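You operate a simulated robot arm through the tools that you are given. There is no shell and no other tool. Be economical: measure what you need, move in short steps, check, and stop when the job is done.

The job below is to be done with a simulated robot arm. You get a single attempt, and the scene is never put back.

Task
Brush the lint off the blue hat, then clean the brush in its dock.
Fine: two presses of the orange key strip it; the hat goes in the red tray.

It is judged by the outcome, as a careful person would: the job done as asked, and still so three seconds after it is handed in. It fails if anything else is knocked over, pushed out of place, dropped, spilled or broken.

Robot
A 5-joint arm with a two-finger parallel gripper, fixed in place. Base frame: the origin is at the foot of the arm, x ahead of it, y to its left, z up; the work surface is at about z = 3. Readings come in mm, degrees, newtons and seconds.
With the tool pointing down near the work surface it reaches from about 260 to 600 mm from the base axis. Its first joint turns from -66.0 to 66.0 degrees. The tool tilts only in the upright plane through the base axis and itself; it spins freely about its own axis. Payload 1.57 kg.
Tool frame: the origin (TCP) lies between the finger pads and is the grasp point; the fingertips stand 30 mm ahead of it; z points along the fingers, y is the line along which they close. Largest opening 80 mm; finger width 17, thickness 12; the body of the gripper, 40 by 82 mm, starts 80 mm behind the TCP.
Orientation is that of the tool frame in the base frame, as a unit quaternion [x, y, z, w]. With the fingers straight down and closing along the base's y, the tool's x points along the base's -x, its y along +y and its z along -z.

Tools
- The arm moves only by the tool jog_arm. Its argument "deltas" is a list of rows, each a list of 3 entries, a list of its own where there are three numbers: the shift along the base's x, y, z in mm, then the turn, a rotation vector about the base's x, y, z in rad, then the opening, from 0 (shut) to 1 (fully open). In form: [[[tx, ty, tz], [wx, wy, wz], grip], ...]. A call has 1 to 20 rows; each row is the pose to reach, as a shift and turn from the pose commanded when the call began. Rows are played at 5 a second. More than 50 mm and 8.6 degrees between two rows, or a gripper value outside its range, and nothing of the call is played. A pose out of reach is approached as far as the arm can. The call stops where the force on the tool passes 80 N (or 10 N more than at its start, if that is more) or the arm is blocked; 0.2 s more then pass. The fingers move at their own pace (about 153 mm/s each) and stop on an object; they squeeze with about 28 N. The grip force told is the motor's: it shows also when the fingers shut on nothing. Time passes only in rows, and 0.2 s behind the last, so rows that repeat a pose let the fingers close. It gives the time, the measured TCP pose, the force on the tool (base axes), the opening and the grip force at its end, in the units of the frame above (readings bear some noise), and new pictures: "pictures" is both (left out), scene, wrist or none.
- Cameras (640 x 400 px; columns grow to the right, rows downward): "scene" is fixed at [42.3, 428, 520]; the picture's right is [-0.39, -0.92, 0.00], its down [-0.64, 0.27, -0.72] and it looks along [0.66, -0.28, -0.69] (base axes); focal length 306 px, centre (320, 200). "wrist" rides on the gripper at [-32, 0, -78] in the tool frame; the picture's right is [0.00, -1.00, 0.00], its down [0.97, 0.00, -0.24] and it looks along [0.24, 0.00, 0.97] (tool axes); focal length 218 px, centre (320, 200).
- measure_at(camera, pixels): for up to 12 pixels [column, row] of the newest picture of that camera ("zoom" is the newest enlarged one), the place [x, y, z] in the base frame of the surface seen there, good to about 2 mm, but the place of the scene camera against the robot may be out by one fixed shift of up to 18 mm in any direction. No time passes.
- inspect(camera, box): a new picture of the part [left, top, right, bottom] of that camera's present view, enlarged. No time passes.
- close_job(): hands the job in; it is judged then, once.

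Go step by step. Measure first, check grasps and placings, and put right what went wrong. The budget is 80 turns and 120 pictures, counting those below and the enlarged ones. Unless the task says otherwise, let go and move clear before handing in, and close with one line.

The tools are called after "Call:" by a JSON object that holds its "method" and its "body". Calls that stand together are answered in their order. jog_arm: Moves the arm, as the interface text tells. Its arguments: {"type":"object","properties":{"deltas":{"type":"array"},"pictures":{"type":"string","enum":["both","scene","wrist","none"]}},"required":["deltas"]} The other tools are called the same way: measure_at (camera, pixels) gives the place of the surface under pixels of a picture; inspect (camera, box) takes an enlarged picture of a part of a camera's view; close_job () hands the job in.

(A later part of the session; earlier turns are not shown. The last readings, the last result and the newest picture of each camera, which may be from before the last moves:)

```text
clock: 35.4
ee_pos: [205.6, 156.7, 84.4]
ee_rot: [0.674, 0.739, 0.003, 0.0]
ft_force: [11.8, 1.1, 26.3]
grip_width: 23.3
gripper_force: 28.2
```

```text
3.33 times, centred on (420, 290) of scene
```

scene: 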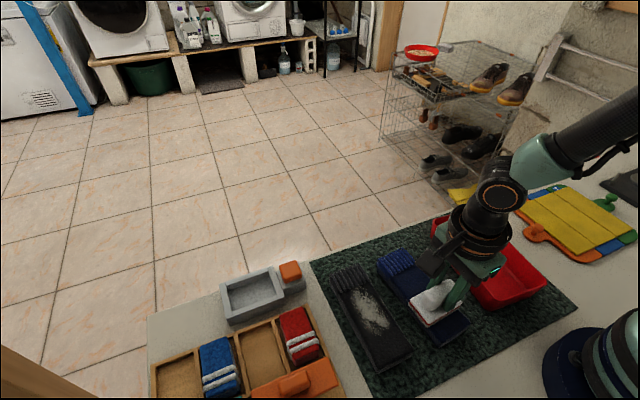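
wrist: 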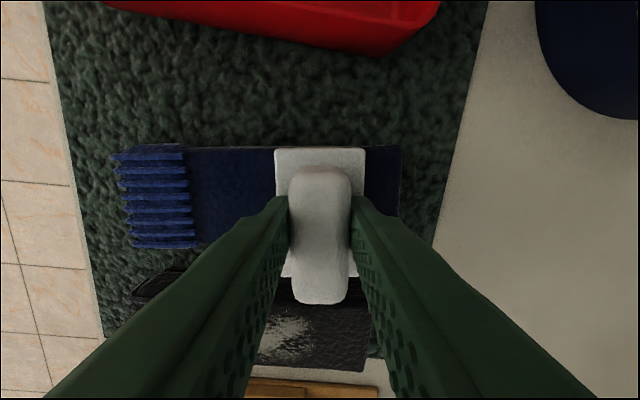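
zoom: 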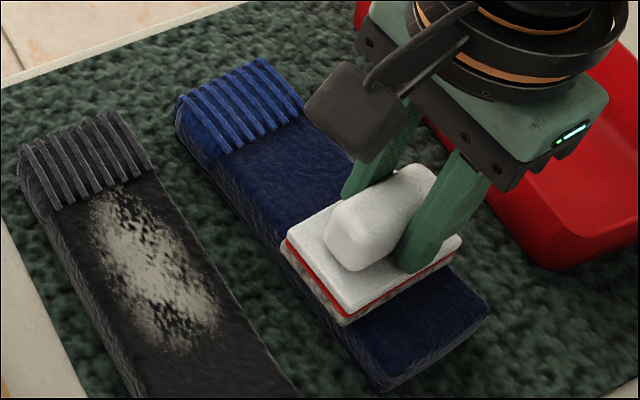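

The exposed part of the hat is now clean. I'll lift and move aside past the cuff to view the whole hat.

Call:
{"method": "jog_arm", "body": {"deltas": [[[0, 0, 12], [0, 0, 0], 0], [[5, 0, 40], [0, 0, 0], 0], [[40, 2, 70], [0, 0, 0], 0], [[75, 6, 85], [0, 0, 0], 0], [[110, 10, 85], [0, 0, 0], 0], [[140, 14, 85], [0, 0, 0], 0], [[140, 14, 85], [0, 0, 0], 0]]}}

Call:
{"method": "inspect", "body": {"camera": "scene", "box": [360, 230, 480, 350]}}

Call:
{"method": "inspect", "body": {"camera": "wrist", "box": [270, 110, 520, 310]}}

Call:
{"method": "inspect", "body": {"camera": "scene", "box": [340, 160, 440, 250]}}

```text
clock: 37.0
ee_pos: [345.0, 164.5, 169.0]
ee_rot: [0.675, 0.738, 0.001, 0.0]
ft_force: [0.8, 0.7, -1.5]
grip_width: 23.5
gripper_force: 27.9
```

scene: 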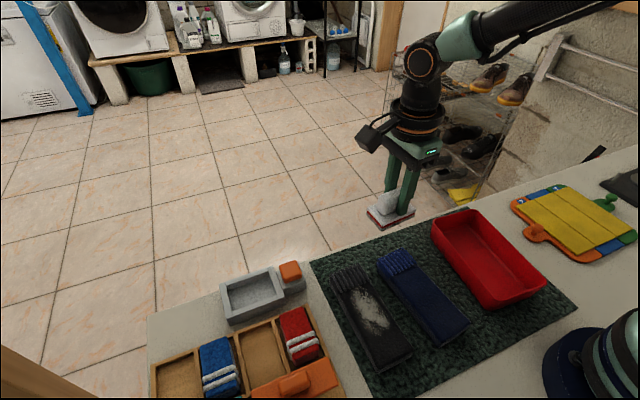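
wrist: 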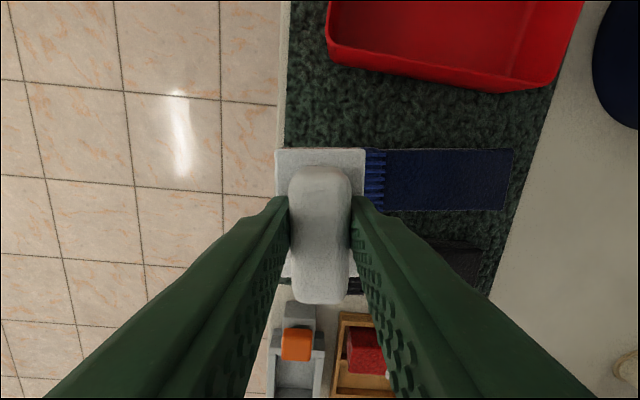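

```text
3.33 times, centred on (420, 290) of scene
```

zoom: 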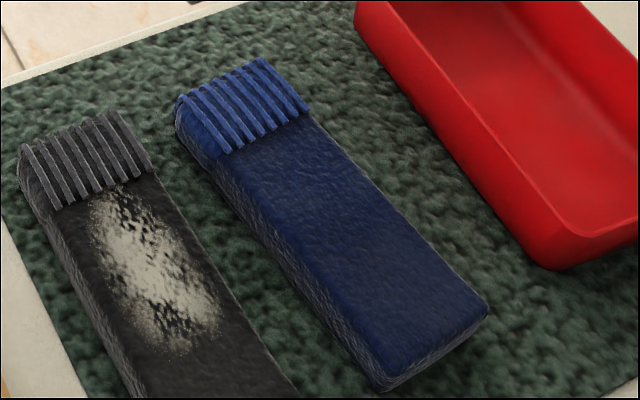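

```text
2.00 times, centred on (395, 210) of wrist
```

zoom: 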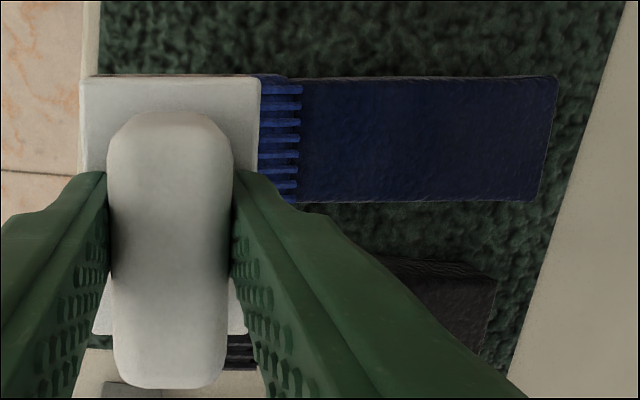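

```text
4.44 times, centred on (390, 205) of scene
```

zoom: 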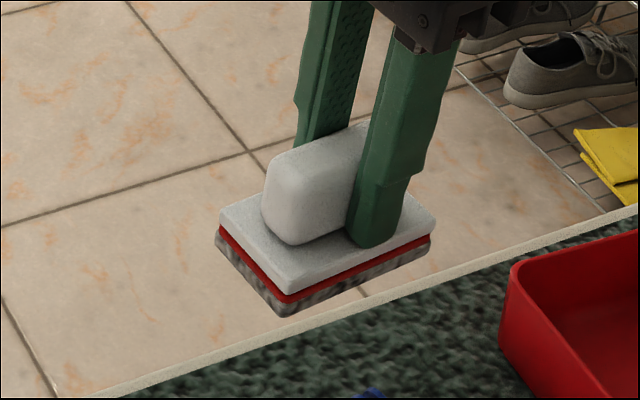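

The hat is clean and the pad is loaded with lint. I'll carry the brush back to above the dock, undoing the yaw.

Call:
{"method": "jog_arm", "body": {"deltas": [[[1, 15, 5], [0, 0, -0.02], 0], [[2, 40, 5], [0, 0, -0.04], 0], [[3, 68, 5], [0, 0, -0.06], 0], [[4, 96, 5], [0, 0, -0.09], 0], [[5, 124, 5], [0, 0, -0.09], 0], [[6, 152, 5], [0, 0, -0.09], 0], [[7, 180, 5], [0, 0, -0.09], 0], [[9, 208, 5], [0, 0, -0.09], 0], [[10, 236, 5], [0, 0, -0.09], 0], [[11, 255, 0], [0, 0, -0.09], 0], [[11, 261, -15], [0, 0, -0.09], 0], [[11, 261, -30], [0, 0, -0.09], 0], [[11, 261, -30], [0, 0, -0.09], 0]]}}

Call:
{"method": "inspect", "body": {"camera": "scene", "box": [190, 200, 330, 330]}}

Call:
{"method": "measure_at", "body": {"camera": "wrist", "pixels": [[278, 152], [362, 152], [279, 162], [361, 162], [320, 151], [318, 132], [285, 270], [355, 270]]}}

```text
clock: 39.8
ee_pos: [354.2, 429.0, 139.2]
ee_rot: [0.708, 0.706, -0.001, 0.0]
ft_force: [-0.4, 0.6, -0.8]
grip_width: 23.4
gripper_force: 28.4
```

scene: 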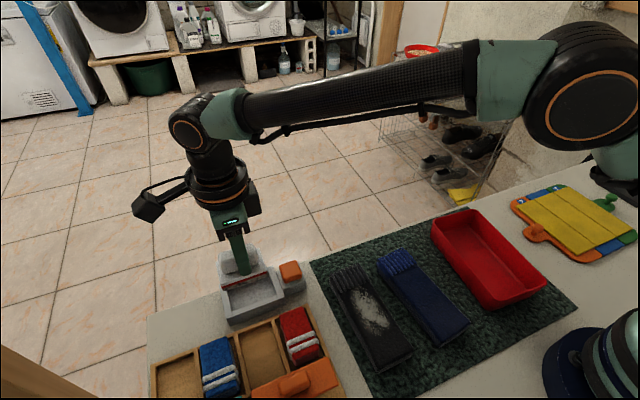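
wrist: 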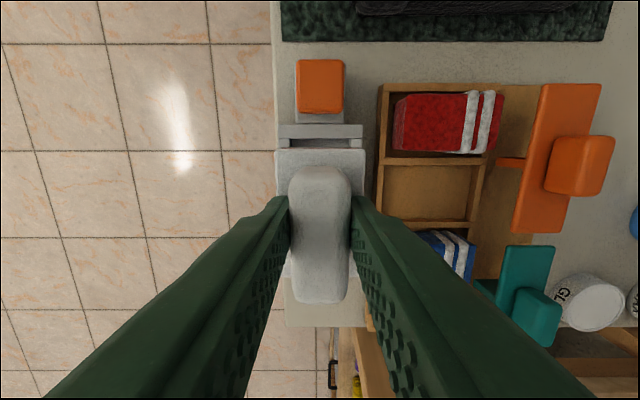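

```text
3.08 times, centred on (260, 265) of scene
```

zoom: 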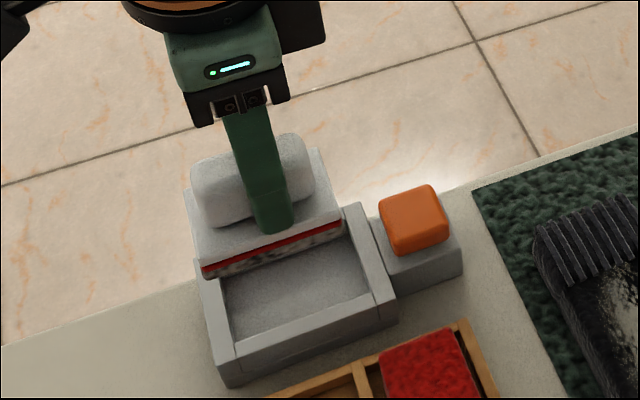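

```text
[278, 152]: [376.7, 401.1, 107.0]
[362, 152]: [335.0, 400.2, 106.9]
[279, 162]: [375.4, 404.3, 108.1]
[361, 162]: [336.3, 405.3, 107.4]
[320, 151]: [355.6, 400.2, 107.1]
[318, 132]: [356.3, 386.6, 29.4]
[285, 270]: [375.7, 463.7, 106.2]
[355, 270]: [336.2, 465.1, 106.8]
```

The plate sits squarely in the grip, and the TCP reads y 429 against the docking y of 425.5. I'll shift −3.4 in y, come down to just above the rim, and check.

Call:
{"method": "jog_arm", "body": {"deltas": [[[0.5, -2, -10], [0, 0, 0], 0], [[0.5, -3.4, -25], [0, 0, 0], 0], [[0.5, -3.4, -40], [0, 0, 0], 0], [[0.5, -3.4, -48], [0, 0, 0], 0], [[0.5, -3.4, -48], [0, 0, 0], 0]]}}

Call:
{"method": "inspect", "body": {"camera": "scene", "box": [190, 220, 330, 340]}}

Call:
{"method": "inspect", "body": {"camera": "wrist", "box": [240, 90, 400, 310]}}

```text
clock: 41.0
ee_pos: [357.0, 425.2, 90.1]
ee_rot: [0.707, 0.707, 0.0, -0.001]
ft_force: [-0.1, 0.2, 0.2]
grip_width: 23.4
gripper_force: 28.2
```

scene: 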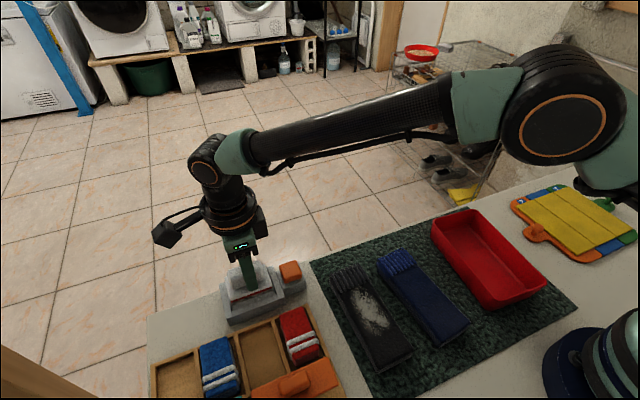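
wrist: 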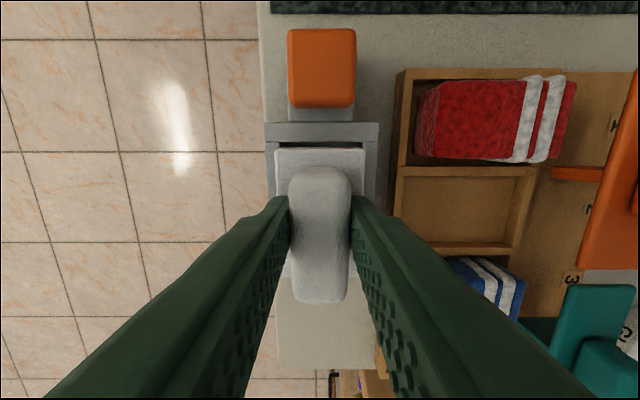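

```text
3.33 times, centred on (260, 280) of scene
```

zoom: 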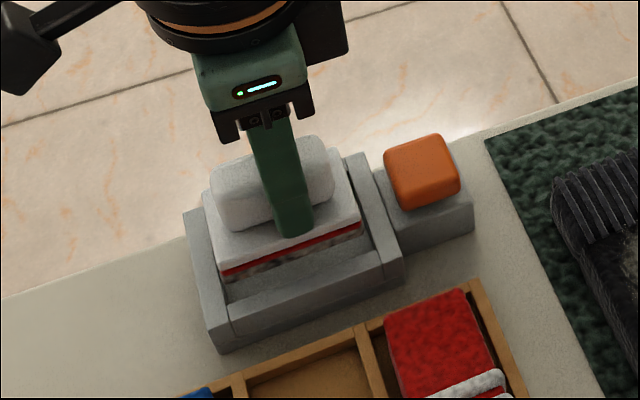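

```text
1.82 times, centred on (320, 200) of wrist
```

zoom: 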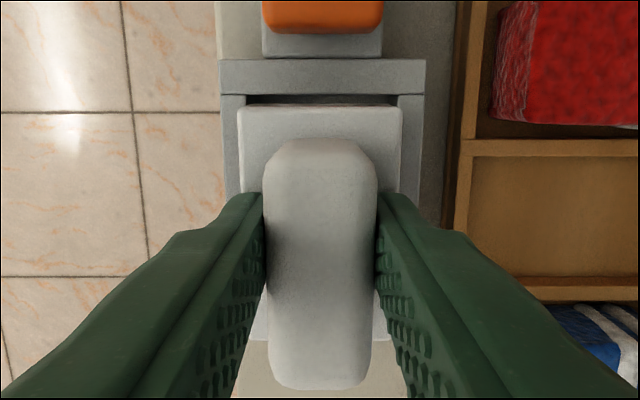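

The plate is centred within the dock walls. I'll lower slowly into the dock.

Call:
{"method": "jog_arm", "body": {"deltas": [[[-0.5, 0, -5], [0, 0, 0], 0], [[-0.5, 0, -10], [0, 0, 0], 0], [[-0.5, 0, -15], [0, 0, 0], 0], [[-0.5, 0, -19], [0, 0, 0], 0], [[-0.5, 0, -22], [0, 0, 0], 0], [[-0.5, 0, -23], [0, 0, 0], 0]], "pictures": "none"}}

```text
clock: 42.4
ee_pos: [355.6, 426.0, 68.7]
ee_rot: [0.707, 0.707, 0.0, -0.001]
ft_force: [0.3, 0.3, -0.6]
grip_width: 23.8
gripper_force: 27.9
```

No contact yet at z 68.7, so I'll go on down in small steps.

Call:
{"method": "jog_arm", "body": {"deltas": [[[0, 0, -1], [0, 0, 0], 0], [[0, 0, -2], [0, 0, 0], 0], [[0, 0, -3], [0, 0, 0], 0], [[0, 0, -3.6], [0, 0, 0], 0], [[0, 0, -3.6], [0, 0, 0], 0]], "pictures": "wrist"}}

```text
clock: 43.6
ee_pos: [355.0, 425.5, 64.2]
ee_rot: [0.707, 0.707, -0.001, 0.0]
ft_force: [-0.4, -0.2, -2.0]
grip_width: 23.5
gripper_force: 27.5
```

wrist: 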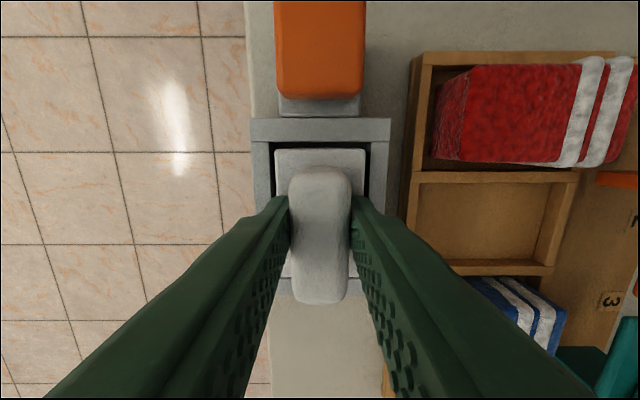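

The brush is inside the walls but not yet seated. I'll take another 2 mm in half-millimetre steps.

Call:
{"method": "jog_arm", "body": {"deltas": [[[0, 0, -0.6], [0, 0, 0], 0], [[0, 0, -1.2], [0, 0, 0], 0], [[0, 0, -1.8], [0, 0, 0], 0], [[0, 0, -1.8], [0, 0, 0], 0]], "pictures": "none"}}

```text
clock: 44.6
ee_pos: [357.2, 425.9, 64.7]
ee_rot: [0.707, 0.707, 0.001, 0.001]
ft_force: [-2.9, -2.9, 17.5]
grip_width: 23.5
gripper_force: 28.1
```

17 N upward: it's seated. I'll ease off slightly, open, and rise straight up.

Call:
{"method": "jog_arm", "body": {"deltas": [[[0, 0, 0.7], [0, 0, 0], 0], [[0, 0, 0.7], [0, 0, 0], 0.5], [[0, 0, 0.7], [0, 0, 0], 0.9], [[0, 0, 0.7], [0, 0, 0], 1], [[0, 0, 15], [0, 0, 0], 1], [[0, 0, 40], [0, 0, 0], 1], [[0, 0, 70], [0, 0, 0], 1], [[0, 0, 90], [0, 0, 0], 1], [[0, 0, 90], [0, 0, 0], 1]]}}

Call:
{"method": "inspect", "body": {"camera": "scene", "box": [190, 220, 330, 340]}}

Call:
{"method": "measure_at", "body": {"camera": "wrist", "pixels": [[318, 190], [303, 160], [336, 160], [320, 146], [318, 92], [318, 80], [318, 104], [302, 92], [335, 92]]}}

```text
clock: 46.6
ee_pos: [356.4, 426.1, 153.7]
ee_rot: [0.707, 0.707, 0.0, 0.0]
ft_force: [0.6, 0.0, -0.9]
grip_width: 80.1
gripper_force: 0.0
```

scene: 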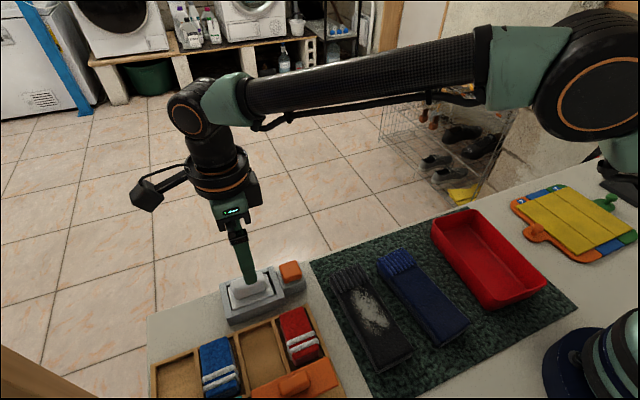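
wrist: 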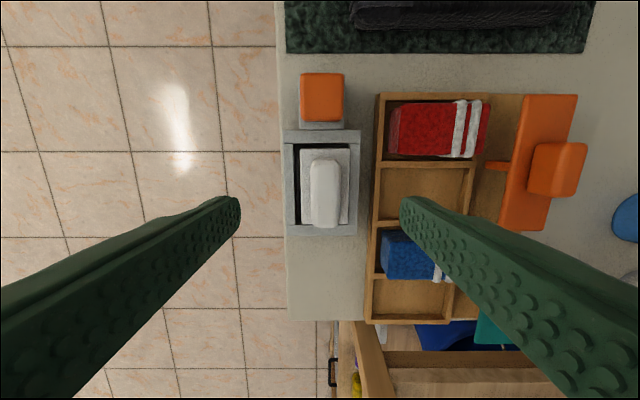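

```text
3.33 times, centred on (260, 280) of scene
```

zoom: 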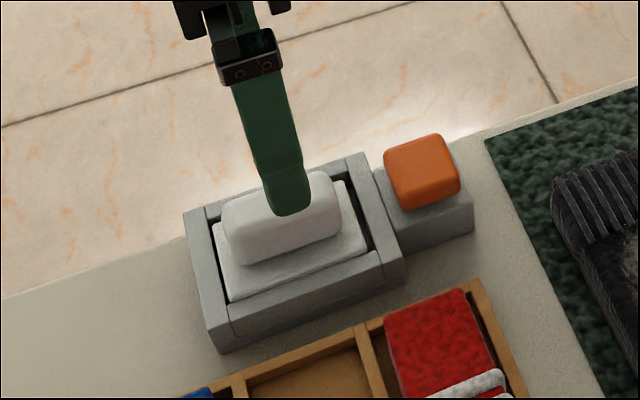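

```text
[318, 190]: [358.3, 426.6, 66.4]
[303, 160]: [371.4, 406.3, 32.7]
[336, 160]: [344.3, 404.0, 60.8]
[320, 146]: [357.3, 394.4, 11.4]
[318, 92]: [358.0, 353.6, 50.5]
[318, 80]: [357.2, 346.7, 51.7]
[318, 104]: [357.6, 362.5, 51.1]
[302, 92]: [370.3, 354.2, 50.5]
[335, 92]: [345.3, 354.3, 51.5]
```

The brush sits down in the dock, plate top z 32.7. The key's top is at (357.7, 354, 51); I'll shut the fingers and move above it, tips about 9 mm clear.

Call:
{"method": "jog_arm", "body": {"deltas": [[[0.5, -20, 0], [0, 0, 0], 0.5], [[1, -45, 0], [0, 0, 0], 0], [[1.3, -72, 0], [0, 0, 0], 0], [[1.3, -72, -25], [0, 0, 0], 0], [[1.3, -72, -50], [0, 0, 0], 0], [[1.3, -72, -63], [0, 0, 0], 0], [[1.3, -72, -63], [0, 0, 0], 0]]}}

Call:
{"method": "inspect", "body": {"camera": "scene", "box": [210, 220, 350, 340]}}

```text
clock: 48.2
ee_pos: [355.3, 353.7, 89.9]
ee_rot: [0.707, 0.707, 0.0, 0.0]
ft_force: [-0.3, -0.3, -0.7]
grip_width: 0.0
gripper_force: 21.0
```

scene: 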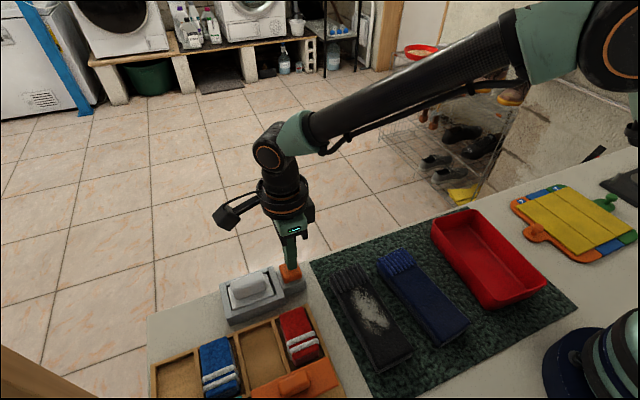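
wrist: 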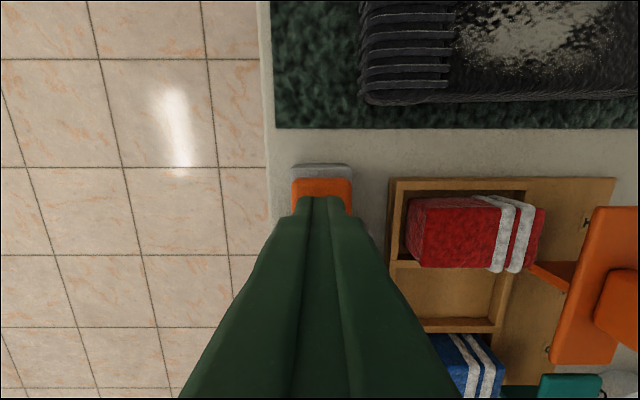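

```text
3.33 times, centred on (280, 280) of scene
```

zoom: 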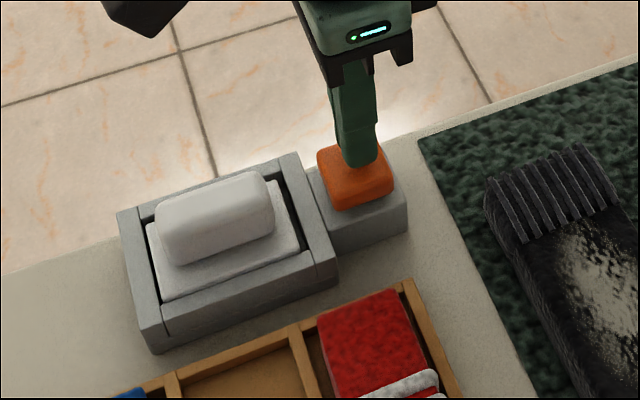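

The tip is centred over the key. I'll press down in small steps and read the force.

Call:
{"method": "jog_arm", "body": {"deltas": [[[1, 0, -5], [0, 0, 0], 0], [[1, 0, -8], [0, 0, 0], 0], [[1, 0, -10], [0, 0, 0], 0], [[1, 0, -12], [0, 0, 0], 0], [[1, 0, -12], [0, 0, 0], 0]], "pictures": "none"}}

```text
clock: 49.4
ee_pos: [357.1, 353.6, 78.1]
ee_rot: [0.707, 0.707, 0.001, 0.0]
ft_force: [-0.6, -0.4, 2.1]
grip_width: 0.0
gripper_force: 21.2
```

A light 3 N with the key about 3 mm down. I'll push further.

Call:
{"method": "jog_arm", "body": {"deltas": [[[0, 0, -1.5], [0, 0, 0], 0], [[0, 0, -3], [0, 0, 0], 0], [[0, 0, -3], [0, 0, 0], 0]], "pictures": "scene"}}

Call:
{"method": "inspect", "body": {"camera": "scene", "box": [210, 220, 350, 340]}}

```text
clock: 50.2
ee_pos: [357.1, 354.5, 76.3]
ee_rot: [0.708, 0.706, 0.001, 0.0]
ft_force: [1.0, -0.6, 2.8]
grip_width: 0.1
gripper_force: 21.7
```

scene: 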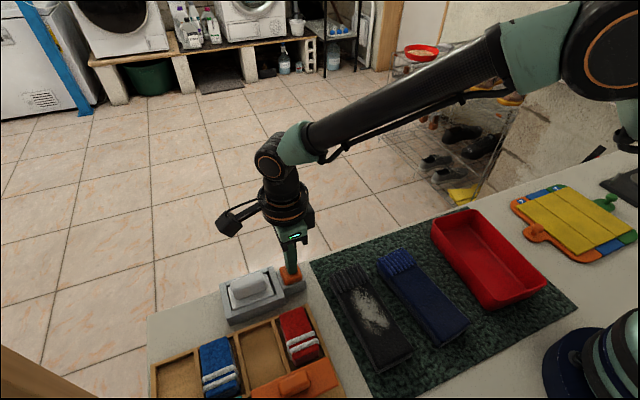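

```text
3.33 times, centred on (280, 280) of scene
```

zoom: 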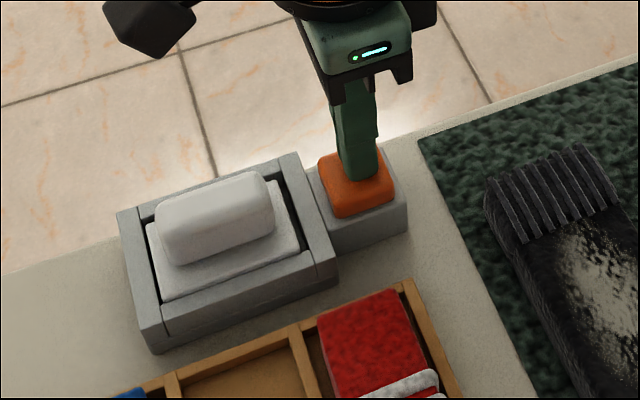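

The key is sinking against a soft spring; I'll go on to its stop.

Call:
{"method": "jog_arm", "body": {"deltas": [[[0, 0, -1.5], [0, 0, 0], 0], [[0, 0, -3], [0, 0, 0], 0], [[0, 0, -4], [0, 0, 0], 0], [[0, 0, -4], [0, 0, 0], 0]], "pictures": "none"}}

```text
clock: 51.2
ee_pos: [357.3, 354.8, 70.1]
ee_rot: [0.707, 0.707, 0.0, 0.0]
ft_force: [-2.8, 1.7, 3.8]
grip_width: 0.0
gripper_force: 21.2
```

Call:
{"method": "jog_arm", "body": {"deltas": [[[0, 0, -1], [0, 0, 0], 0], [[0, 0, -2], [0, 0, 0], 0], [[0, 0, -3], [0, 0, 0], 0], [[0, 0, -3], [0, 0, 0], 0]], "pictures": "scene"}}

Call:
{"method": "inspect", "body": {"camera": "scene", "box": [210, 220, 350, 340]}}

```text
clock: 52.2
ee_pos: [358.0, 353.7, 68.9]
ee_rot: [0.707, 0.707, 0.0, 0.0]
ft_force: [-7.1, -6.3, 19.1]
grip_width: 0.0
gripper_force: 21.2
```

scene: 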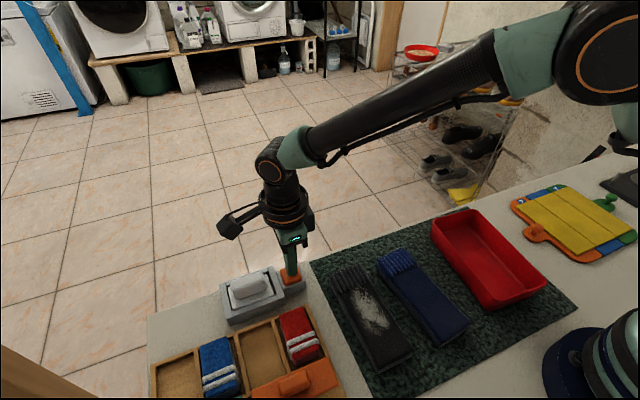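

```text
3.33 times, centred on (280, 280) of scene
```

zoom: 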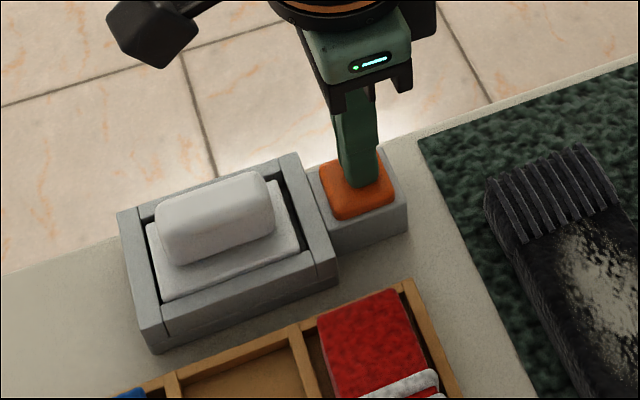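

The key bottomed at 19 N: first press done. I'll rise clear and check that the key comes back up.

Call:
{"method": "jog_arm", "body": {"deltas": [[[0, 0, 4], [0, 0, 0], 0], [[0, 0, 9], [0, 0, 0], 0], [[0, 0, 14], [0, 0, 0], 0], [[0, 0, 20], [0, 0, 0], 0], [[0, 0, 26], [0, 0, 0], 0], [[0, 0, 26], [0, 0, 0], 0], [[0, 0, 26], [0, 0, 0], 0]], "pictures": "scene"}}

Call:
{"method": "inspect", "body": {"camera": "scene", "box": [210, 220, 350, 340]}}

```text
clock: 53.8
ee_pos: [357.7, 353.6, 93.7]
ee_rot: [0.707, 0.707, 0.0, 0.001]
ft_force: [0.0, 0.3, -1.0]
grip_width: 0.1
gripper_force: 21.4
```

scene: 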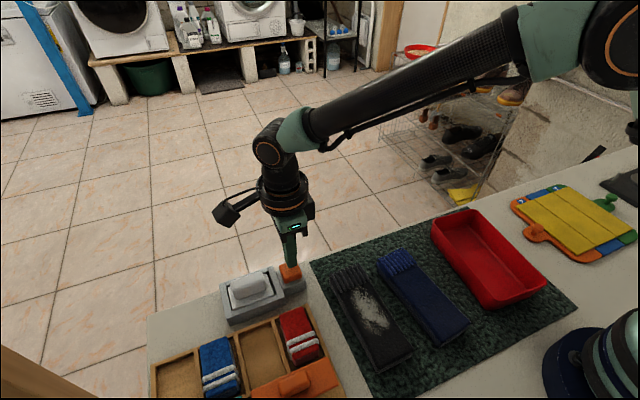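

```text
3.33 times, centred on (280, 280) of scene
```

zoom: 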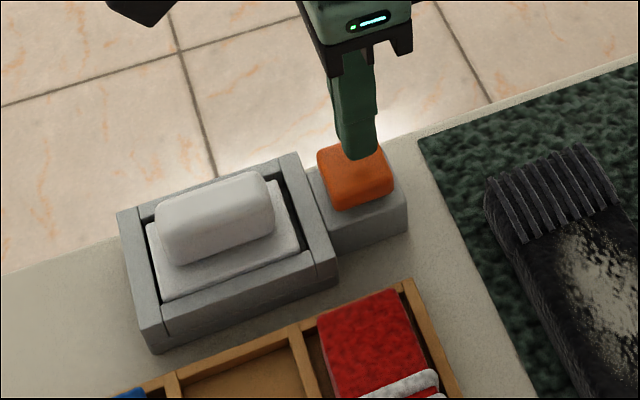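

The key is fully back up. Now the second press, to the same depth, stopping at the bottom to confirm the force.

Call:
{"method": "jog_arm", "body": {"deltas": [[[0, 0, -8], [0, 0, 0], 0], [[0, 0, -14], [0, 0, 0], 0], [[0, 0, -18], [0, 0, 0], 0], [[0, 0, -22], [0, 0, 0], 0], [[0, 0, -25], [0, 0, 0], 0], [[0, 0, -26], [0, 0, 0], 0], [[0, 0, -26], [0, 0, 0], 0]], "pictures": "none"}}

```text
clock: 55.4
ee_pos: [358.1, 353.5, 68.5]
ee_rot: [0.708, 0.706, 0.002, 0.001]
ft_force: [1.2, -6.6, 20.7]
grip_width: 0.1
gripper_force: 21.6
```

Second press bottomed at 20.7 N. I'll release the key, rise, and turn the gripper back while moving over the hat, open.

Call:
{"method": "jog_arm", "body": {"deltas": [[[0, 0, 6], [0, 0, 0], 0], [[0, 0, 14], [0, 0, 0], 0], [[0, 0, 30], [0, 0, 0], 0], [[0, 0, 70], [0, 0, 0], 0], [[0, 0, 110], [0, 0, 0], 0], [[-8, -16, 125], [0, 0, 0.14], 0], [[-17, -32, 140], [0, 0, 0.28], 0], [[-26, -48, 150], [0, 0, 0.42], 0.2], [[-35, -64, 160], [0, 0, 0.56], 0.4], [[-44, -80, 160], [0, 0, 0.7], 0.6], [[-53, -96, 160], [0, 0, 0.84], 0.8], [[-62, -112, 160], [0, 0, 0.98], 1], [[-71, -128, 160], [0, 0, 1.12], 1], [[-80, -144, 160], [0, 0, 1.26], 1], [[-89, -160, 160], [0, 0, 1.4], 1], [[-98, -178, 160], [0, 0, 1.5], 1], [[-108, -195, 160], [0, 0, 1.5708], 1], [[-108, -195, 160], [0, 0, 1.5708], 1]]}}

Call:
{"method": "inspect", "body": {"camera": "scene", "box": [190, 220, 330, 340]}}

```text
clock: 59.2
ee_pos: [250.2, 157.1, 227.6]
ee_rot: [0.0, 1.0, 0.0, 0.0]
ft_force: [-0.1, 0.5, -0.5]
grip_width: 80.2
gripper_force: 0.1
```

scene: 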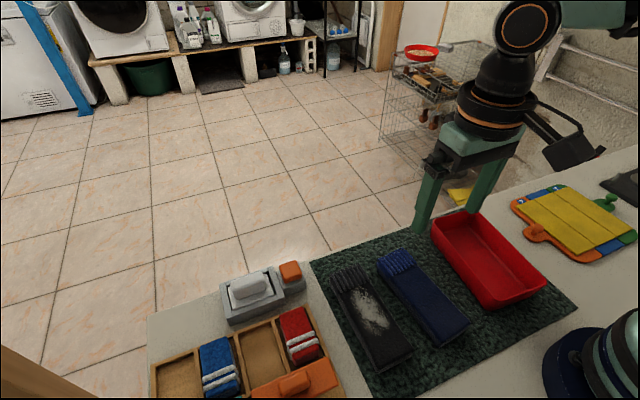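
wrist: 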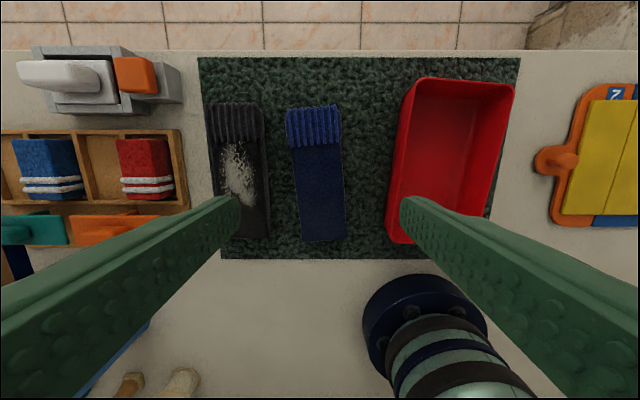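

```text
3.33 times, centred on (260, 280) of scene
```

zoom: 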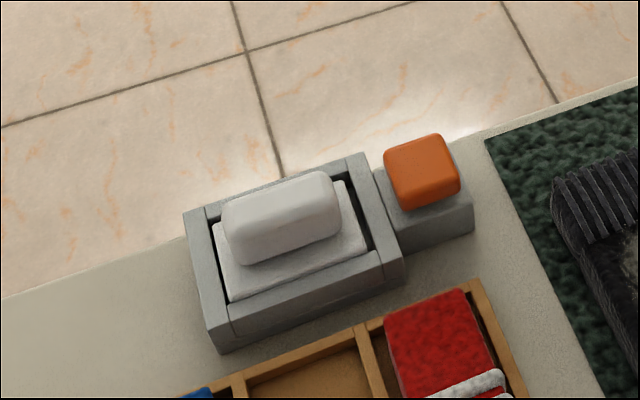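

Brush, key and hat all look right. Next I'll measure the hat and the tray for the transfer.

Call:
{"method": "measure_at", "body": {"camera": "wrist", "pixels": [[290, 125], [338, 125], [298, 180], [341, 180], [302, 235], [344, 230], [315, 180], [313, 108], [450, 100], [440, 160], [420, 220], [410, 170]]}}

Call:
{"method": "measure_at", "body": {"camera": "wrist", "pixels": [[418, 80], [513, 85], [390, 238], [487, 165], [480, 110], [427, 110], [398, 160], [503, 130], [470, 170], [265, 180], [465, 85], [394, 195]]}}

Call:
{"method": "inspect", "body": {"camera": "wrist", "box": [190, 50, 530, 265]}}

```text
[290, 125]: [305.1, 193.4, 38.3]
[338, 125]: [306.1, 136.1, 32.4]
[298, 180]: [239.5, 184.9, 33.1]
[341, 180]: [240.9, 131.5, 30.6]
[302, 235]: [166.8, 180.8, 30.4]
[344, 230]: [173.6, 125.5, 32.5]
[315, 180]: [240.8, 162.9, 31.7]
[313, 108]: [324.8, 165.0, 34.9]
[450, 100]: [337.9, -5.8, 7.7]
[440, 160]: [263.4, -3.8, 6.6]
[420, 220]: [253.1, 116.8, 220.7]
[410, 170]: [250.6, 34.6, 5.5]
```

```text
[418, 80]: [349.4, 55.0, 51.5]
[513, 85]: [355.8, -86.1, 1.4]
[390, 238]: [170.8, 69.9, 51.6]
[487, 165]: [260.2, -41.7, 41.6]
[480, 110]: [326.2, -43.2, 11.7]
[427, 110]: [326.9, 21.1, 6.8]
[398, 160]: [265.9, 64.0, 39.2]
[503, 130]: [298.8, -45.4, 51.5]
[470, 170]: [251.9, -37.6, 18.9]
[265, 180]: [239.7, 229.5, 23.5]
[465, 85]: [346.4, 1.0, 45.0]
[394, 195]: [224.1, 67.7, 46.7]
```

```text
1.86 times, centred on (360, 158) of wrist
```

zoom: 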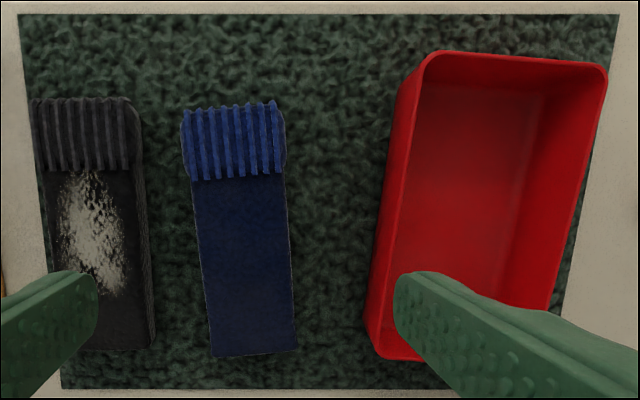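

The tray rim (z≈51) runs from x≈168 to 352 with a yaw of about −0.084. I'll measure the inner floor edges and the ends of the hat to check the fit.

Call:
{"method": "measure_at", "body": {"camera": "zoom", "pixels": [[410, 180], [420, 180], [430, 180], [440, 180], [515, 180], [525, 180], [535, 180], [545, 180], [555, 180], [565, 180], [575, 180], [585, 180]]}}

Call:
{"method": "measure_at", "body": {"camera": "zoom", "pixels": [[480, 56], [480, 66], [480, 76], [480, 86], [480, 96], [390, 300], [385, 330], [386, 340], [388, 350], [384, 357], [400, 345], [395, 180]]}}

Call:
{"method": "measure_at", "body": {"camera": "zoom", "pixels": [[230, 104], [230, 108], [233, 115], [235, 172], [235, 180], [255, 345], [255, 350], [255, 353], [255, 356], [140, 300], [340, 300], [250, 260]]}}

```text
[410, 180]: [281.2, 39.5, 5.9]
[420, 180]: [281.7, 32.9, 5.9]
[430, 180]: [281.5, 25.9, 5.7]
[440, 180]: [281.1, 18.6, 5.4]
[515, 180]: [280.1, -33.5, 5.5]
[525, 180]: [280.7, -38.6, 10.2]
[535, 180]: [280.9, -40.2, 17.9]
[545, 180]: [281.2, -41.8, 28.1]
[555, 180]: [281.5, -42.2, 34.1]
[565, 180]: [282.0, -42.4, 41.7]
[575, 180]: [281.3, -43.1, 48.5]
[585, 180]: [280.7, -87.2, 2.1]
```

```text
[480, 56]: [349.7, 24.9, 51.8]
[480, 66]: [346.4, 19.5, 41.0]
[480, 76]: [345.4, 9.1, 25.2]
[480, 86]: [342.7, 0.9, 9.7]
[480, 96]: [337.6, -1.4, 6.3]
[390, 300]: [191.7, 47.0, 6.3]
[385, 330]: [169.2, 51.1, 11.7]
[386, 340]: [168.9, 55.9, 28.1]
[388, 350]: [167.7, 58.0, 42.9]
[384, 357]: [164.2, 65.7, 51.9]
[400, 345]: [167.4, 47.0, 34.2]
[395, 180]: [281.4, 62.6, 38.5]
```

```text
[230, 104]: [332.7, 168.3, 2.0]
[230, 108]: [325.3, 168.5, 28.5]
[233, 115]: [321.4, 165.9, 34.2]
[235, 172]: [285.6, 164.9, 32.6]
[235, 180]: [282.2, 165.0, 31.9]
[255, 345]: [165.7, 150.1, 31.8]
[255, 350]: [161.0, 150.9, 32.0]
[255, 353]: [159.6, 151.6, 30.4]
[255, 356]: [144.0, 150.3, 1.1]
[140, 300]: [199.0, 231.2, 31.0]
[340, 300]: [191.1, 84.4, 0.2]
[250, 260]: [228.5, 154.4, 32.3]
```

The tray's inner floor is about 172 × 88 mm and the hat about 167 × 54, so it fits if aligned with the tray. I'll grasp at (263,159.6), yaw +0.085; first coming down to just above the hat.

Call:
{"method": "jog_arm", "body": {"deltas": [[[6, 1, -30], [0, 0, 0.04], 1], [[13, 2.5, -65], [0, 0, 0.085], 1], [[13, 2.5, -100], [0, 0, 0.085], 1], [[13, 2.5, -130], [0, 0, 0.085], 1], [[13, 2.5, -145], [0, 0, 0.085], 1], [[13, 2.5, -145], [0, 0, 0.085], 1]]}}

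```text
clock: 60.6
ee_pos: [263.5, 160.2, 82.4]
ee_rot: [-0.042, 0.999, 0.001, -0.001]
ft_force: [-0.5, 0.5, -0.9]
grip_width: 80.0
gripper_force: 0.1
```

scene: 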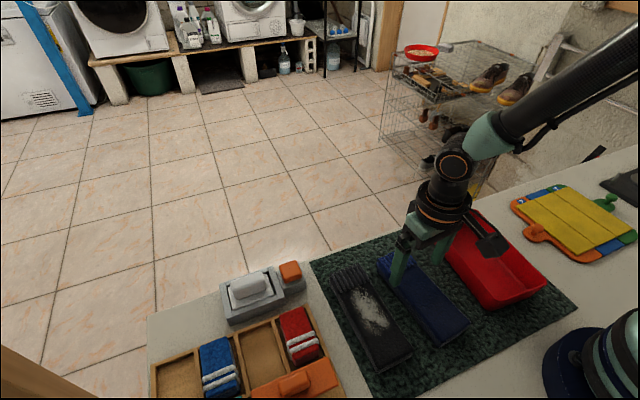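
wrist: 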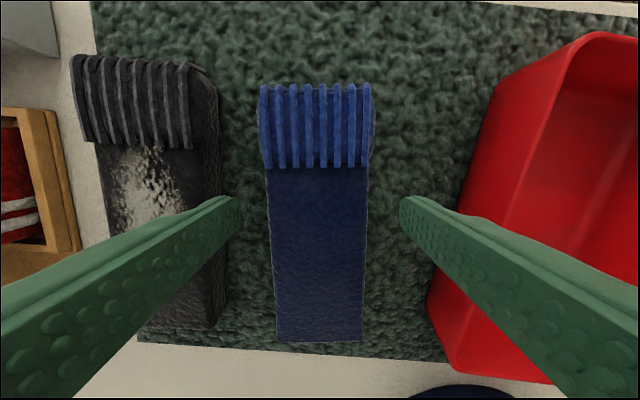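

The hat is square and centred between the fingers. I'll check the clearances to the black one and the tray before going down.

Call:
{"method": "measure_at", "body": {"camera": "wrist", "pixels": [[217, 160], [222, 180], [232, 180], [268, 200], [366, 200], [457, 210], [440, 260]]}}

```text
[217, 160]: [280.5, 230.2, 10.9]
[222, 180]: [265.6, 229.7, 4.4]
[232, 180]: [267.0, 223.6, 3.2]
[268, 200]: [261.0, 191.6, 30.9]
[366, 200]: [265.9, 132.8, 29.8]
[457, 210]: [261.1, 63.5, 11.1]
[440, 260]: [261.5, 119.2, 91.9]
```

The black one ends at y≈230, so there is 17 mm of clearance. I'll descend to z≈40, shift +1.5 in y, and close.

Call:
{"method": "jog_arm", "body": {"deltas": [[[0, 1.5, -20], [0, 0, 0], 1], [[0, 1.5, -36], [0, 0, 0], 1], [[0, 1.5, -43], [0, 0, 0], 1], [[0, 1.5, -43], [0, 0, 0], 0.75], [[0, 1.5, -43], [0, 0, 0], 0.5], [[0, 1.5, -43], [0, 0, 0], 0.3], [[0, 1.5, -43], [0, 0, 0], 0.3], [[0, 1.5, -43], [0, 0, 0], 0.2], [[0, 1.5, -43], [0, 0, 0], 0]]}}

```text
clock: 62.6
ee_pos: [263.5, 162.9, 40.3]
ee_rot: [-0.042, 0.999, 0.0, 0.0]
ft_force: [-0.3, -0.9, 0.2]
grip_width: 64.3
gripper_force: 28.0
```

scene: 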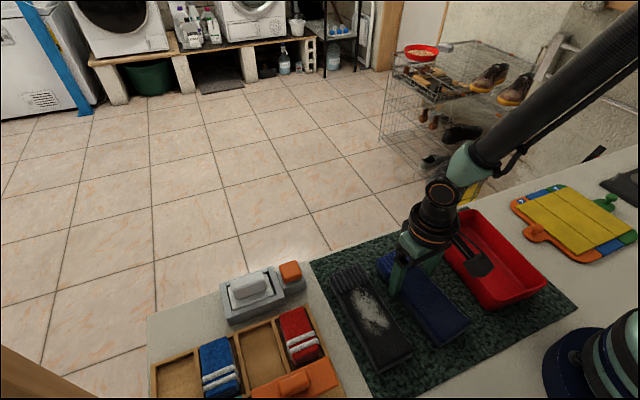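
wrist: 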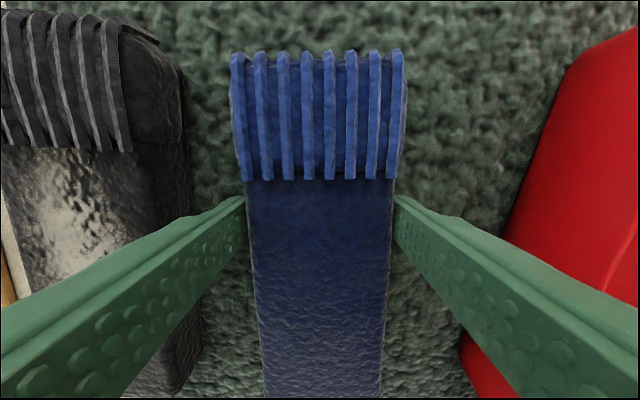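

The grip stopped at 64 mm, probably catching the wider part near the cuff. I'll open, slide 12 mm away from the cuff, and close again for a narrower hold.

Call:
{"method": "jog_arm", "body": {"deltas": [[[0, 0, 0], [0, 0, 0], 1], [[0, 0, 0], [0, 0, 0], 1], [[-6, -1, 1], [0, 0, 0], 1], [[-12, -1.8, 1], [0, 0, 0], 1], [[-12, -1.8, 1], [0, 0, 0], 0.7], [[-12, -1.8, 1], [0, 0, 0], 0.4], [[-12, -1.8, 1], [0, 0, 0], 0.2], [[-12, -1.8, 1], [0, 0, 0], 0], [[-12, -1.8, 1], [0, 0, 0], 0]]}}

```text
clock: 64.6
ee_pos: [250.4, 160.7, 42.1]
ee_rot: [-0.042, 0.999, 0.0, 0.0]
ft_force: [0.7, 0.8, 1.7]
grip_width: 64.2
gripper_force: 28.2
```

scene: 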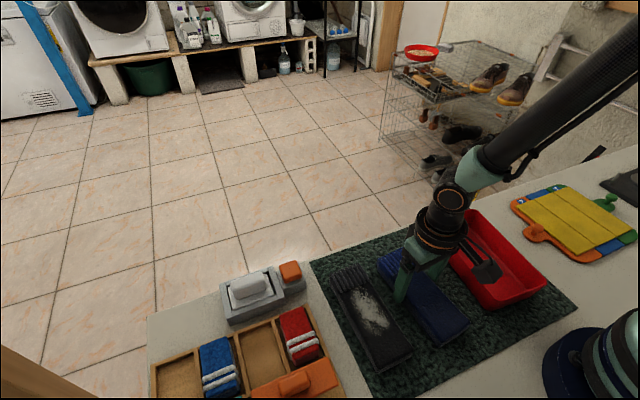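
wrist: 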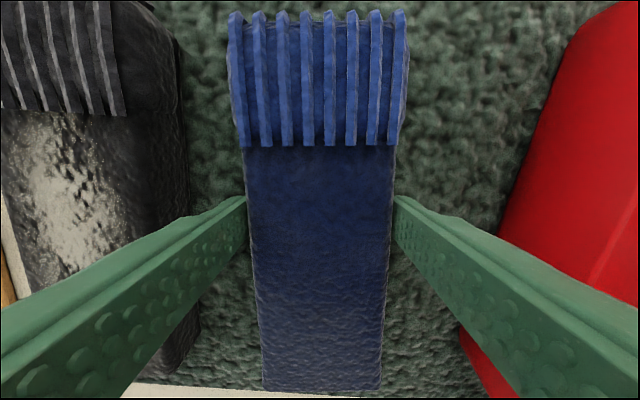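

Again 64 mm, so that is its true width; the hold is near its middle. I'll lift slowly.

Call:
{"method": "jog_arm", "body": {"deltas": [[[0, 0, 3], [0, 0, 0], 0], [[0, 0, 7], [0, 0, 0], 0], [[0, 0, 12], [0, 0, 0], 0], [[0, 0, 20], [0, 0, 0], 0], [[0, 0, 30], [0, 0, 0], 0], [[0, 0, 45], [0, 0, 0], 0], [[0, 0, 60], [0, 0, 0], 0], [[0, 0, 60], [0, 0, 0], 0]]}}

Call:
{"method": "inspect", "body": {"camera": "scene", "box": [330, 180, 560, 380]}}

```text
clock: 66.4
ee_pos: [251.9, 161.1, 100.6]
ee_rot: [-0.042, 0.999, 0.0, 0.0]
ft_force: [-1.0, -0.5, -1.6]
grip_width: 64.4
gripper_force: 27.9
```

scene: 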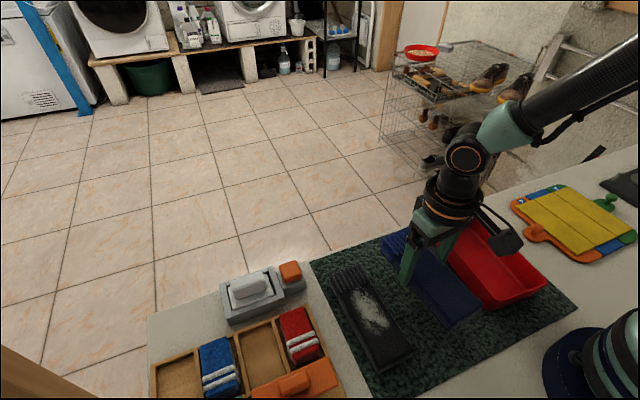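
wrist: 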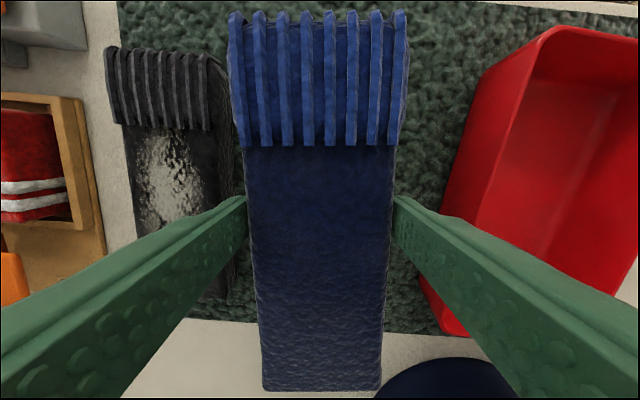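

```text
2.00 times, centred on (445, 280) of scene
```

zoom: 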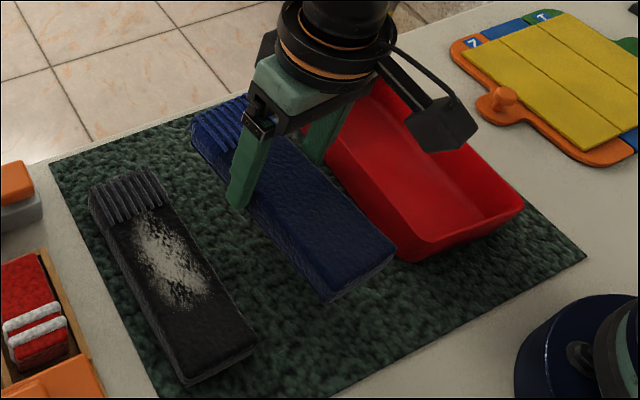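

The hat is held level. I'll measure its ends relative to the TCP.

Call:
{"method": "measure_at", "body": {"camera": "wrist", "pixels": [[318, 14], [318, 18], [320, 386], [320, 380], [250, 220], [390, 220], [265, 385], [378, 385], [240, 20], [398, 20]]}}

```text
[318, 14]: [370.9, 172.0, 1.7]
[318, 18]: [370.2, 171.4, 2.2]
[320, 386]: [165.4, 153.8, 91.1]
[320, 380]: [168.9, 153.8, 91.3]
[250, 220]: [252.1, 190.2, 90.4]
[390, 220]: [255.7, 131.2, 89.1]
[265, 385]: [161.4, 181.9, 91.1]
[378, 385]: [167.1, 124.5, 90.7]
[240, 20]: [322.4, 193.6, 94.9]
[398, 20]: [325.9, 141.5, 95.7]
```

The hat runs from −88 to +78 mm about the TCP, yaw ≈0.088. I'll raise it and carry it over the tray, turning −0.174 to align, target TCP (261.5, 9.5).

Call:
{"method": "jog_arm", "body": {"deltas": [[[0, 0, 20], [0, 0, 0], 0], [[0, 0, 40], [0, 0, 0], 0], [[1, -15, 45], [0, 0, -0.03], 0], [[3, -38, 45], [0, 0, -0.06], 0], [[5, -62, 45], [0, 0, -0.09], 0], [[7, -86, 45], [0, 0, -0.12], 0], [[8, -110, 45], [0, 0, -0.15], 0], [[10, -132, 45], [0, 0, -0.174], 0], [[10, -151.6, 45], [0, 0, -0.174], 0], [[10, -151.6, 45], [0, 0, -0.174], 0]]}}

Call:
{"method": "inspect", "body": {"camera": "scene", "box": [380, 160, 580, 340]}}

```text
clock: 68.6
ee_pos: [260.7, 7.8, 145.1]
ee_rot: [0.044, 0.999, -0.001, 0.0]
ft_force: [-0.5, -0.4, -1.9]
grip_width: 64.2
gripper_force: 28.3
```

scene: 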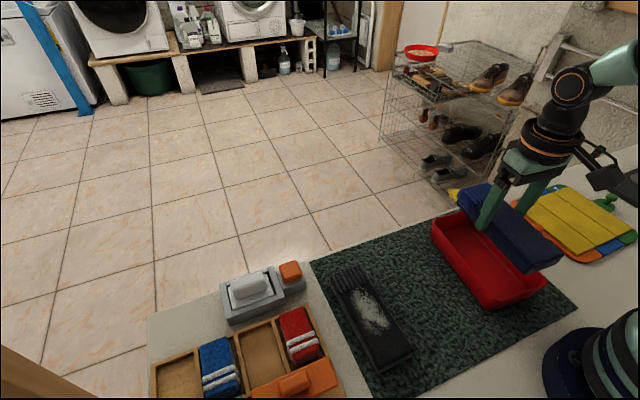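
wrist: 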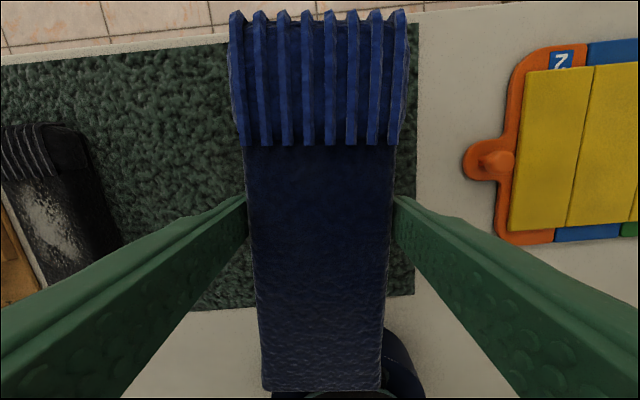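

```text
2.22 times, centred on (480, 250) of scene
```

zoom: 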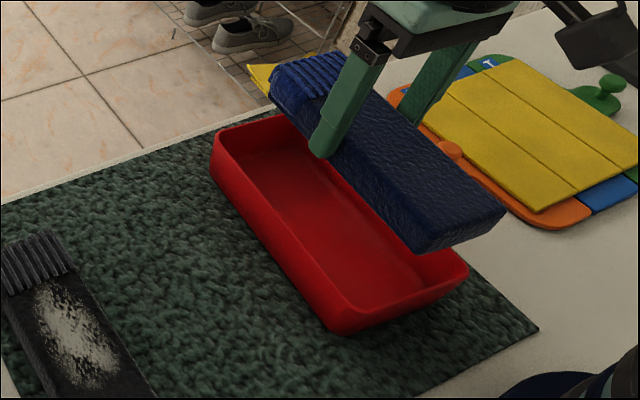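

I'm over the tray. I'll compare the rim with the hat in the same scene picture, so the camera's fixed shift cancels.

Call:
{"method": "measure_at", "body": {"camera": "zoom", "pixels": [[216, 152], [222, 137], [270, 118], [262, 206], [255, 205], [300, 261], [293, 262], [330, 318], [350, 318], [400, 303], [450, 280], [467, 266]]}}

Call:
{"method": "measure_at", "body": {"camera": "zoom", "pixels": [[275, 84], [415, 240], [430, 235], [500, 210], [455, 155], [300, 130], [345, 165], [322, 150], [410, 245], [465, 250], [460, 255], [300, 230]]}}

```text
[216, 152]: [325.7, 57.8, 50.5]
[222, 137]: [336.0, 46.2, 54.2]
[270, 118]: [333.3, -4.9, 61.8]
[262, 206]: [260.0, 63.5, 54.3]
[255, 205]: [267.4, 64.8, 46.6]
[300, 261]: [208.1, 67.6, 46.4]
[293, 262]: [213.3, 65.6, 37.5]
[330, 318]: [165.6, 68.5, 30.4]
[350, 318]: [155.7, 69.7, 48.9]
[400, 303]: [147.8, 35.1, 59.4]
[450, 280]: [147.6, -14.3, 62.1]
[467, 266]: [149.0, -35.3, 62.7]
```

```text
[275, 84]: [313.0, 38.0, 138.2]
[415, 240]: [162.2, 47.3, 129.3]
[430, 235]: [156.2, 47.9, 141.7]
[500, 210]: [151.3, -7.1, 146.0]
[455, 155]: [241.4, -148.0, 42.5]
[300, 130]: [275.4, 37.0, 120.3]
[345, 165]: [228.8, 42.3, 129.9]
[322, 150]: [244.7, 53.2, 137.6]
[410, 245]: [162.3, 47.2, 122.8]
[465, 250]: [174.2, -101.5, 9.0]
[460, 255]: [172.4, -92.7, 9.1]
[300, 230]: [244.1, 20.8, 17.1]
```

Relative to the rim the hat is well placed lengthwise, but should go about 2.5 mm toward +y to even the finger clearances. I'll lower to just inside the rim and check the force.

Call:
{"method": "jog_arm", "body": {"deltas": [[[0, 2.5, -20], [0, 0, 0.012], 0], [[0, 2.5, -40], [0, 0, 0.012], 0], [[0, 2.5, -50], [0, 0, 0.012], 0], [[0, 2.5, -50], [0, 0, 0.012], 0]]}}

Call:
{"method": "inspect", "body": {"camera": "scene", "box": [400, 180, 580, 340]}}

Call:
{"method": "inspect", "body": {"camera": "wrist", "box": [180, 0, 460, 400]}}

```text
clock: 69.6
ee_pos: [259.9, 11.6, 94.7]
ee_rot: [0.038, 0.999, 0.0, 0.0]
ft_force: [0.5, 0.1, -1.2]
grip_width: 64.3
gripper_force: 27.9
```

scene: 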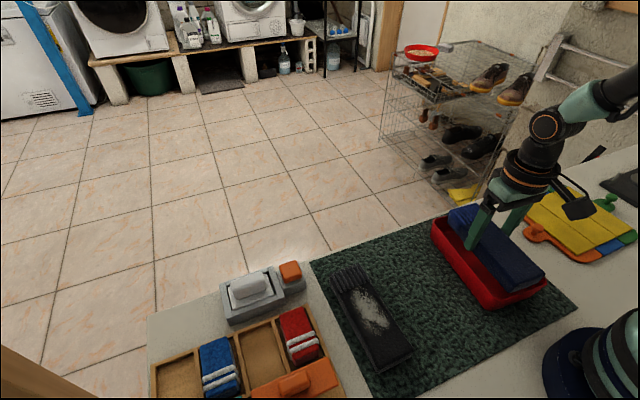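
wrist: 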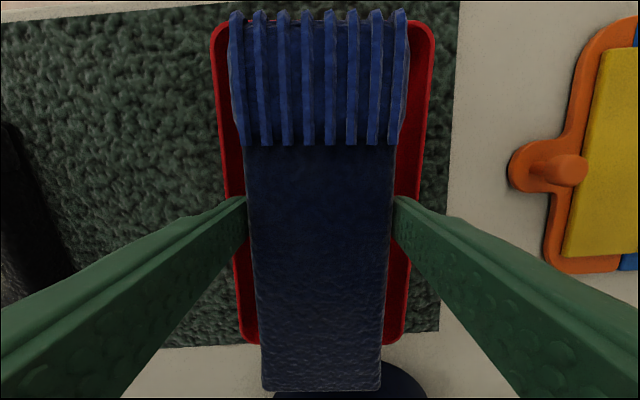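

```text
2.50 times, centred on (490, 260) of scene
```

zoom: 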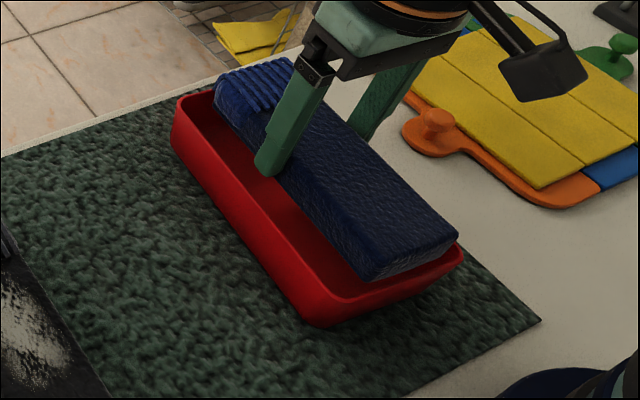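

```text
1.00 times, centred on (320, 200) of wrist
```

zoom: 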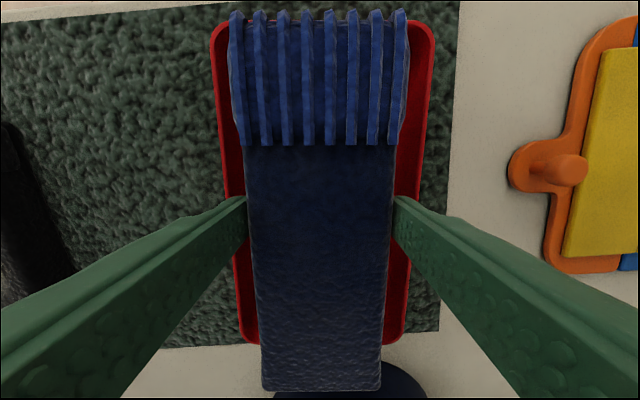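

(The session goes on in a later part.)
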